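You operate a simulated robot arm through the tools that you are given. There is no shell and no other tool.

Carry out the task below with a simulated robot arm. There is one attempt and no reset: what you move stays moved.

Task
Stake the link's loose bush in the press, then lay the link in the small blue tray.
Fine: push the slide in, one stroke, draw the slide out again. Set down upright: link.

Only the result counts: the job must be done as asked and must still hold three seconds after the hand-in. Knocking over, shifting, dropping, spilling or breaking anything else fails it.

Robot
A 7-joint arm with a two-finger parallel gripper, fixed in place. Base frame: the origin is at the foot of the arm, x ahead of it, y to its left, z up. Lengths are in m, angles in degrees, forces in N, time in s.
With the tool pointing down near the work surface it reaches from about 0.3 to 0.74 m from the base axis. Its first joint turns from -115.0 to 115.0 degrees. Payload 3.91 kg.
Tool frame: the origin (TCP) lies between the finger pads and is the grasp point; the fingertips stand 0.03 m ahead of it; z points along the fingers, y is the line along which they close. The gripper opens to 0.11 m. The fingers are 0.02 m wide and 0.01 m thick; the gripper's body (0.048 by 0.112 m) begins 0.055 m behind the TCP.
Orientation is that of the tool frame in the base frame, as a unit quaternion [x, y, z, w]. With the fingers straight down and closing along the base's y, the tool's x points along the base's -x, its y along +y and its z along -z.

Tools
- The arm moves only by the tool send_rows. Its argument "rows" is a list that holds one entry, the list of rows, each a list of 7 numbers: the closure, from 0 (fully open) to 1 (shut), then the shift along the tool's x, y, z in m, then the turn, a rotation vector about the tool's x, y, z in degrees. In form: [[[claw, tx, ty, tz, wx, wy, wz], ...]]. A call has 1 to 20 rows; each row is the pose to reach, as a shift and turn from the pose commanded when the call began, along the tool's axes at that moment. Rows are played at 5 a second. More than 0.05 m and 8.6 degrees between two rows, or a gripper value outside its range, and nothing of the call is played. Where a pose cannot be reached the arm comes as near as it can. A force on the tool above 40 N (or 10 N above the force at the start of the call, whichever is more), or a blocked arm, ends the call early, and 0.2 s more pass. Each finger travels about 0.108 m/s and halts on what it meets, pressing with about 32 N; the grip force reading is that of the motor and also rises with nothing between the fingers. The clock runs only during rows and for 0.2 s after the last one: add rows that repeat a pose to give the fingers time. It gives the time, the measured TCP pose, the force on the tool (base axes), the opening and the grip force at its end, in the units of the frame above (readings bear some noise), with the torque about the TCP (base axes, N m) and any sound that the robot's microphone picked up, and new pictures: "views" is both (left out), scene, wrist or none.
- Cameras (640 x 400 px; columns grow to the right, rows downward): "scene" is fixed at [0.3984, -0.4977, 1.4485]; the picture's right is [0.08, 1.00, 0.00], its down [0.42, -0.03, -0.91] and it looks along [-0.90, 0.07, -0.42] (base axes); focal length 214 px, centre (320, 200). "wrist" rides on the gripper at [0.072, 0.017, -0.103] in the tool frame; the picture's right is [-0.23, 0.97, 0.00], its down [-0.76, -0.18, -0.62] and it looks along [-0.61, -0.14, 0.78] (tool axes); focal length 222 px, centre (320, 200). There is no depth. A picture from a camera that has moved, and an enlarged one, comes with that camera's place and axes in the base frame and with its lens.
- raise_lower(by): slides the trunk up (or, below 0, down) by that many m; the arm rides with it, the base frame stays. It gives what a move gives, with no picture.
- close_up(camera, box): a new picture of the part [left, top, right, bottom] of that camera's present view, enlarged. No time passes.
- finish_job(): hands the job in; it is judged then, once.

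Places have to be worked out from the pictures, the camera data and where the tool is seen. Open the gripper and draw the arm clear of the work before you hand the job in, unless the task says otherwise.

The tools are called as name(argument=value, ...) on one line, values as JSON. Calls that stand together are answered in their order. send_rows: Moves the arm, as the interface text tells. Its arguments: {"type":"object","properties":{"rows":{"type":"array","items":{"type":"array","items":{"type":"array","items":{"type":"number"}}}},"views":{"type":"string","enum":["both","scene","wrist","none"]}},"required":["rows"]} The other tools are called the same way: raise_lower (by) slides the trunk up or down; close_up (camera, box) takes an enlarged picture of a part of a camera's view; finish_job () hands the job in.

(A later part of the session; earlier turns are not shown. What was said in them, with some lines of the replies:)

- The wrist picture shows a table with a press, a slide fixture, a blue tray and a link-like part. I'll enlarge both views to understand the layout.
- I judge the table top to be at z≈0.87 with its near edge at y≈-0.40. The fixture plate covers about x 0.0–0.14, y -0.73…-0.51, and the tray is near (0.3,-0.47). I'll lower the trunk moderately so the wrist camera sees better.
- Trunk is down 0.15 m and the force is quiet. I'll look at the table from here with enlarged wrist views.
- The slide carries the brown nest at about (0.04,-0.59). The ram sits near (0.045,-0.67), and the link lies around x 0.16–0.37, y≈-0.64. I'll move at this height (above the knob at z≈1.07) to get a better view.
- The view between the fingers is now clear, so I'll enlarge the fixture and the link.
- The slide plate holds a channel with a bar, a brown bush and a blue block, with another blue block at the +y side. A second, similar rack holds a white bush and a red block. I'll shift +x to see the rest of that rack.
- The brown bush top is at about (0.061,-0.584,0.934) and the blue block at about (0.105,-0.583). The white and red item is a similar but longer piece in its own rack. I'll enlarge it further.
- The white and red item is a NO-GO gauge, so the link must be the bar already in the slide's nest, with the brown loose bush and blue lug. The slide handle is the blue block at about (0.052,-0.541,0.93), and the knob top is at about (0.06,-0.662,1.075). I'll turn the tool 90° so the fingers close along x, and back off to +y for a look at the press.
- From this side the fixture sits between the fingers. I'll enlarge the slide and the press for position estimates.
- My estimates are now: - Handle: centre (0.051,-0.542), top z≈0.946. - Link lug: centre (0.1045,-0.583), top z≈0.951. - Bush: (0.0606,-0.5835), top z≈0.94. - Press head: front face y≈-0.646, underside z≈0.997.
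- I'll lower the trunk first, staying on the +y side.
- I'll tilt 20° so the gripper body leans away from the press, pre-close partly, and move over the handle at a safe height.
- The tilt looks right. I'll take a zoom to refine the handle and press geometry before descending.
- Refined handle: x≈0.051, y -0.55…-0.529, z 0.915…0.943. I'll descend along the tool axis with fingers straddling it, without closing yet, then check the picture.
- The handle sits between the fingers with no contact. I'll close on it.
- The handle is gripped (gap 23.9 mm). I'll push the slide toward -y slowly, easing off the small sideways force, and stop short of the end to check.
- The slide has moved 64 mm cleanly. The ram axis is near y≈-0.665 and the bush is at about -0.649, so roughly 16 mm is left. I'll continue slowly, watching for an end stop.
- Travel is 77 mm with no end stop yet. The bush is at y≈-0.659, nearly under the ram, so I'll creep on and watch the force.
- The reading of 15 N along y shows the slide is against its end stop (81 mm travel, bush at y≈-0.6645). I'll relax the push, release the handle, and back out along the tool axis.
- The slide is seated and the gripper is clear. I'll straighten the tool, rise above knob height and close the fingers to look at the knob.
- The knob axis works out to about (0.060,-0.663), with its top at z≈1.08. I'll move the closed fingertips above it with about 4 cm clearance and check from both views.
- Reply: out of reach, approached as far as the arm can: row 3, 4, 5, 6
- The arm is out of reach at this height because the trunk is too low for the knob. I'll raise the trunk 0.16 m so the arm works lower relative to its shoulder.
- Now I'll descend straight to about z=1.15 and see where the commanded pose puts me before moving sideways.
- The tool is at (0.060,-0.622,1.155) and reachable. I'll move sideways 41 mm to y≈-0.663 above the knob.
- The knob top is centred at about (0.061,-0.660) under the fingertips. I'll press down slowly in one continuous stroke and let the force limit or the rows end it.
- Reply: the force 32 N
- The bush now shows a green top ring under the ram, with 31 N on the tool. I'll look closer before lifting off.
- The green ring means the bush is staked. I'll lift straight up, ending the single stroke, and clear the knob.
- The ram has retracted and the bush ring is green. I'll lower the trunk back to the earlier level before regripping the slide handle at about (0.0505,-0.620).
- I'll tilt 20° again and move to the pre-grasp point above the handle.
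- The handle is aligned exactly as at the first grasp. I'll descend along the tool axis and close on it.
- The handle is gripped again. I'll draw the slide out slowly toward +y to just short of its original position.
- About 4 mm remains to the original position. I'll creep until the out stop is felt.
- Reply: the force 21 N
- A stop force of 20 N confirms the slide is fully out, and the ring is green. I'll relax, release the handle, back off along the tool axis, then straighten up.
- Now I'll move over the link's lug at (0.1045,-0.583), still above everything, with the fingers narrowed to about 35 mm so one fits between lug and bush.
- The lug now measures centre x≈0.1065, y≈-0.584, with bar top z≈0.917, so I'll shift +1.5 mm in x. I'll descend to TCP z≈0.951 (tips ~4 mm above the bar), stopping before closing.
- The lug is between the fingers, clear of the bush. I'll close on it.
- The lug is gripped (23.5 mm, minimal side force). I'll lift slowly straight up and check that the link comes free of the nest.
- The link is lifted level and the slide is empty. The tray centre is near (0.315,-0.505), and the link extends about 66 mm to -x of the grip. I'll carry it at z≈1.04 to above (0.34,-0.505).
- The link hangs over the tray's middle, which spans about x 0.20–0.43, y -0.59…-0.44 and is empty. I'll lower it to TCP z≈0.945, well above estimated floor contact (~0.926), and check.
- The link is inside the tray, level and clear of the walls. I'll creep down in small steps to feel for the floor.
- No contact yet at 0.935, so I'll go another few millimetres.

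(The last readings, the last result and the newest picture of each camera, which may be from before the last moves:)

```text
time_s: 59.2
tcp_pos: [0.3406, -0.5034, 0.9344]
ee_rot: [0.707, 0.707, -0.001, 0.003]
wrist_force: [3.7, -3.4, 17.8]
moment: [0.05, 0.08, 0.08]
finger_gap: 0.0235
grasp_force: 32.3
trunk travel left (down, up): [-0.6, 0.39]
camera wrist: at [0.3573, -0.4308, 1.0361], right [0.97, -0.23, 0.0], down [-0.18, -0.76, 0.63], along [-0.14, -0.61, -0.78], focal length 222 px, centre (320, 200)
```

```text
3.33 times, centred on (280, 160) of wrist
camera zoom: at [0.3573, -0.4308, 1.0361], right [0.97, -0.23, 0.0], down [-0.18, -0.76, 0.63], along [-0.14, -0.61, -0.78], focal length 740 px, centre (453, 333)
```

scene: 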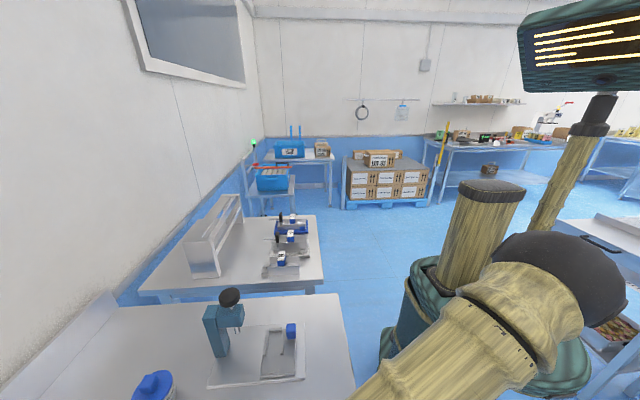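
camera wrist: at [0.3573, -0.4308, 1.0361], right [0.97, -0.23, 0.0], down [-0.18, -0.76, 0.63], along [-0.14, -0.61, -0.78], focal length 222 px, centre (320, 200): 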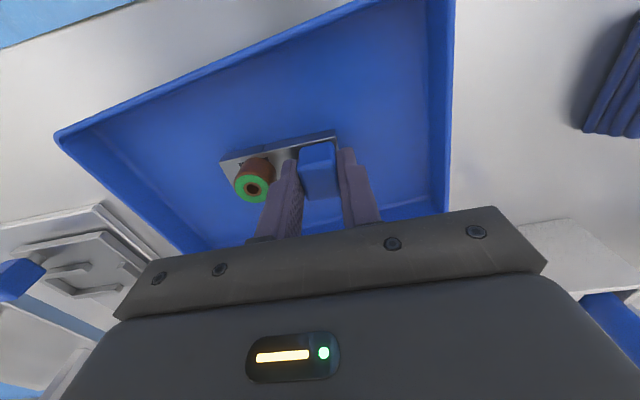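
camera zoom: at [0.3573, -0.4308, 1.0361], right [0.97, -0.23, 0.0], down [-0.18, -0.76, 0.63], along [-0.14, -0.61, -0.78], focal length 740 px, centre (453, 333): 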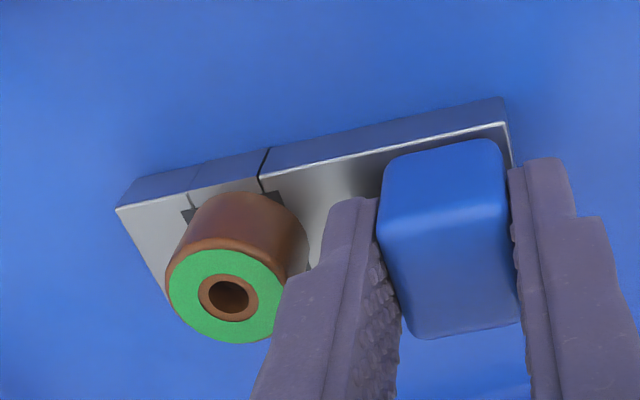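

Contact with the tray floor is felt at z≈0.934 (18 N). I'll ease up 2.5 mm of command, open just enough to release without touching the bush, and then lift straight up.

send_rows(rows=[[[0.9, 0, 0, -0.0015, 0, 0, 0], [0.9, 0, 0, -0.0025, 0, 0, 0], [0.82, 0, 0, -0.0025, 0, 0, 0], [0.74, 0, 0, -0.0025, 0, 0, 0], [0.68, 0, 0, -0.0025, 0, 0, 0], [0.68, 0, 0, -0.0025, 0, 0, 0], [0.68, 0, 0, -0.008, 0, 0, 0], [0.68, 0, 0, -0.02, 0, 0, 0], [0.68, 0, 0, -0.04, 0, 0, 0], [0.68, 0, 0, -0.065, 0, 0, 0], [0.68, 0, 0, -0.09, 0, 0, 0], [0.68, 0, 0, -0.115, 0, 0, 0], [0.68, 0, 0, -0.115, 0, 0, 0]]])

close_up(camera="wrist", box=[200, 60, 400, 220])

```text
time_s: 62.0
tcp_pos: [0.3409, -0.5031, 1.0468]
ee_rot: [0.707, 0.707, -0.001, 0.0]
wrist_force: [-0.1, -0.5, -1.2]
moment: [0.03, -0.02, -0.02]
finger_gap: 0.0351
grasp_force: 0.1
trunk travel left (down, up): [-0.6, 0.39]
camera wrist: at [0.3577, -0.4314, 1.1499], right [0.97, -0.23, 0.0], down [-0.18, -0.76, 0.62], along [-0.14, -0.61, -0.78], focal length 222 px, centre (320, 200)
```

scene: 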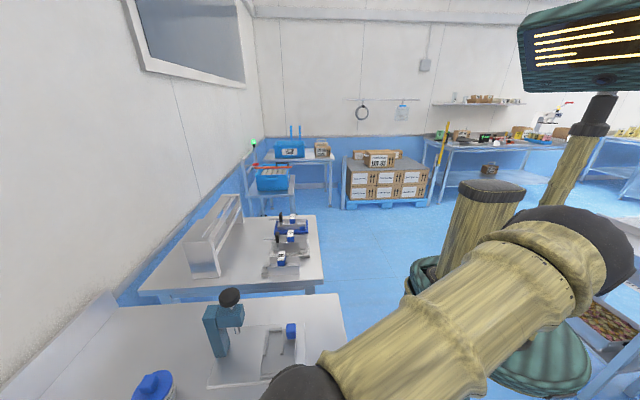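
wrist: 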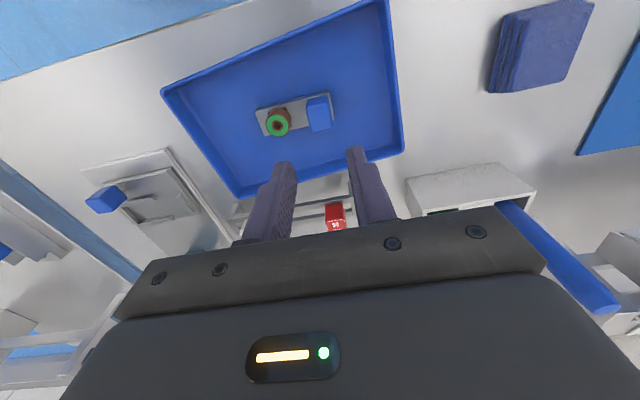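

```text
2.50 times, centred on (300, 140) of wrist
camera zoom: at [0.3577, -0.4314, 1.1499], right [0.97, -0.23, 0.0], down [-0.18, -0.76, 0.62], along [-0.14, -0.61, -0.78], focal length 555 px, centre (370, 350)
```

zoom: 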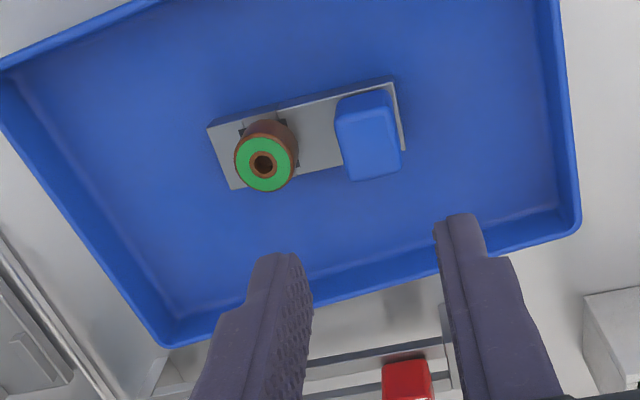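

The link lies flat and upright in the tray with its green ring showing. I'll open the gripper, rise and withdraw toward +y clear of the work, then do a last check.

send_rows(rows=[[[0.6, 0, 0, -0.03, 0, 0, 0], [0.4, 0, 0, -0.06, 0, 0, 0], [0.2, 0, 0, -0.09, 0, 0, 0], [0, 0.03, -0.03, -0.1, 0, 0, 0], [0, 0.06, -0.06, -0.11, 0, 0, 0], [0, 0.09, -0.09, -0.12, 0, 0, 0], [0, 0.1, -0.12, -0.12, 0, 0, 0], [0, 0.1, -0.14, -0.12, 0, 0, 0], [0, 0.1, -0.14, -0.12, 0, 0, 0]]])

close_up(camera="scene", box=[190, 275, 330, 395])

close_up(camera="wrist", box=[250, 0, 640, 230])

```text
time_s: 64.0
tcp_pos: [0.2013, -0.4033, 1.1664]
ee_rot: [0.707, 0.707, -0.001, 0.0]
wrist_force: [-0.6, 0.2, 0.3]
moment: [0.0, -0.01, 0.03]
finger_gap: 0.1101
grasp_force: 0.1
trunk travel left (down, up): [-0.6, 0.39]
camera wrist: at [0.2175, -0.3313, 1.2689], right [0.97, -0.23, 0.0], down [-0.18, -0.76, 0.62], along [-0.14, -0.61, -0.78], focal length 222 px, centre (320, 200)
```

scene: 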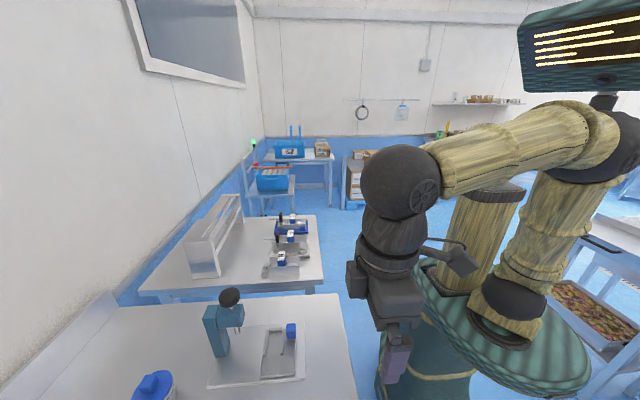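
wrist: 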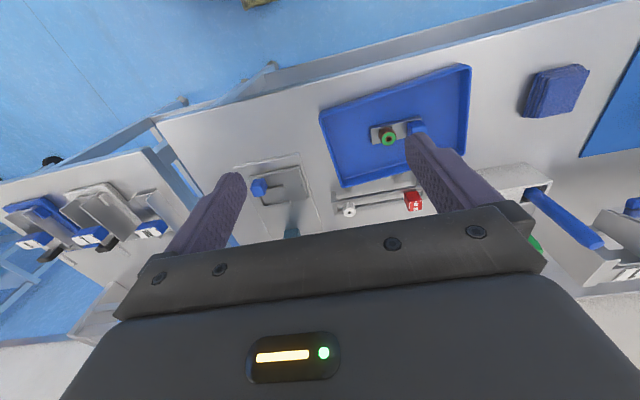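

```text
3.33 times, centred on (260, 335) of scene
camera zoom: at [0.3984, -0.4977, 1.4485], right [0.08, 1.0, 0.0], down [0.42, -0.03, -0.91], along [-0.9, 0.07, -0.42], focal length 715 px, centre (520, -250)
```

zoom: 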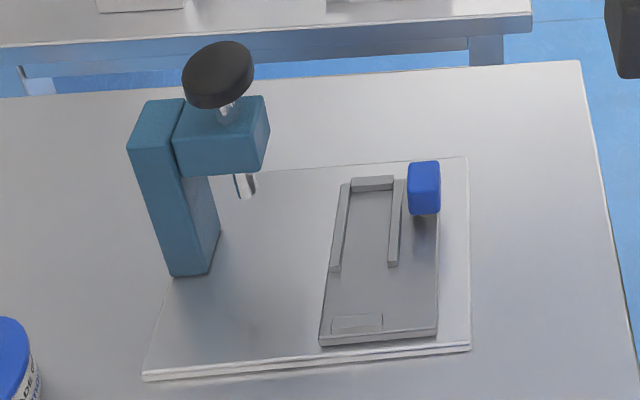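

```text
1.64 times, centred on (445, 115) of wrist
camera zoom: at [0.2175, -0.3313, 1.2689], right [0.97, -0.23, 0.0], down [-0.18, -0.76, 0.62], along [-0.14, -0.61, -0.78], focal length 364 px, centre (115, 340)
```

zoom: 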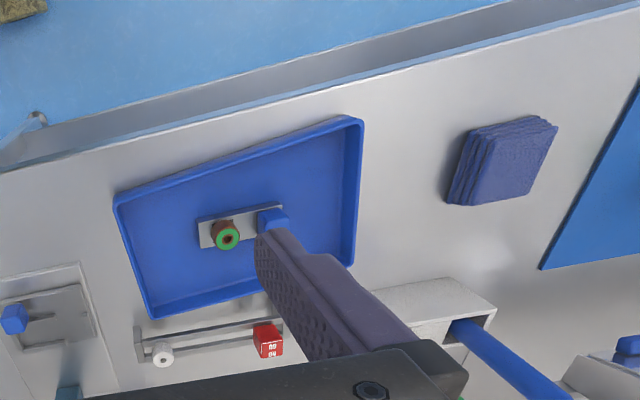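

The slide is back out and empty, the press is undisturbed, and the staked link (green ring) lies upright in the tray. The gripper is open and clear, so I'm handing in the job.

finish_job()

```text
The job is handed in.
```

I staked the link's bush in the press with one stroke, and the link now lies upright in the small blue tray.

- **Staking:** I pushed the slide in to its end stop and pressed the knob down once, to about 31 N. The bush then showed a green ring, which I took to mean it was staked. I did not check it any other way.
- **Slide:** I drew it back out until it met its outer stop. The last picture shows it empty, in its starting position.
- **Link:** I lifted it by its blue lug and set it flat in the middle of the tray, clear of the walls.
- **Surroundings:** I saw nothing else moved or knocked over. The gripper was open and clear of the work at hand-in.

Two of my choices were judgements from the pictures. I took the link to be the part already in the slide, because the similar piece beside it is marked as a NO-GO gauge. I took the rimmed blue tray on the same table as the small one.
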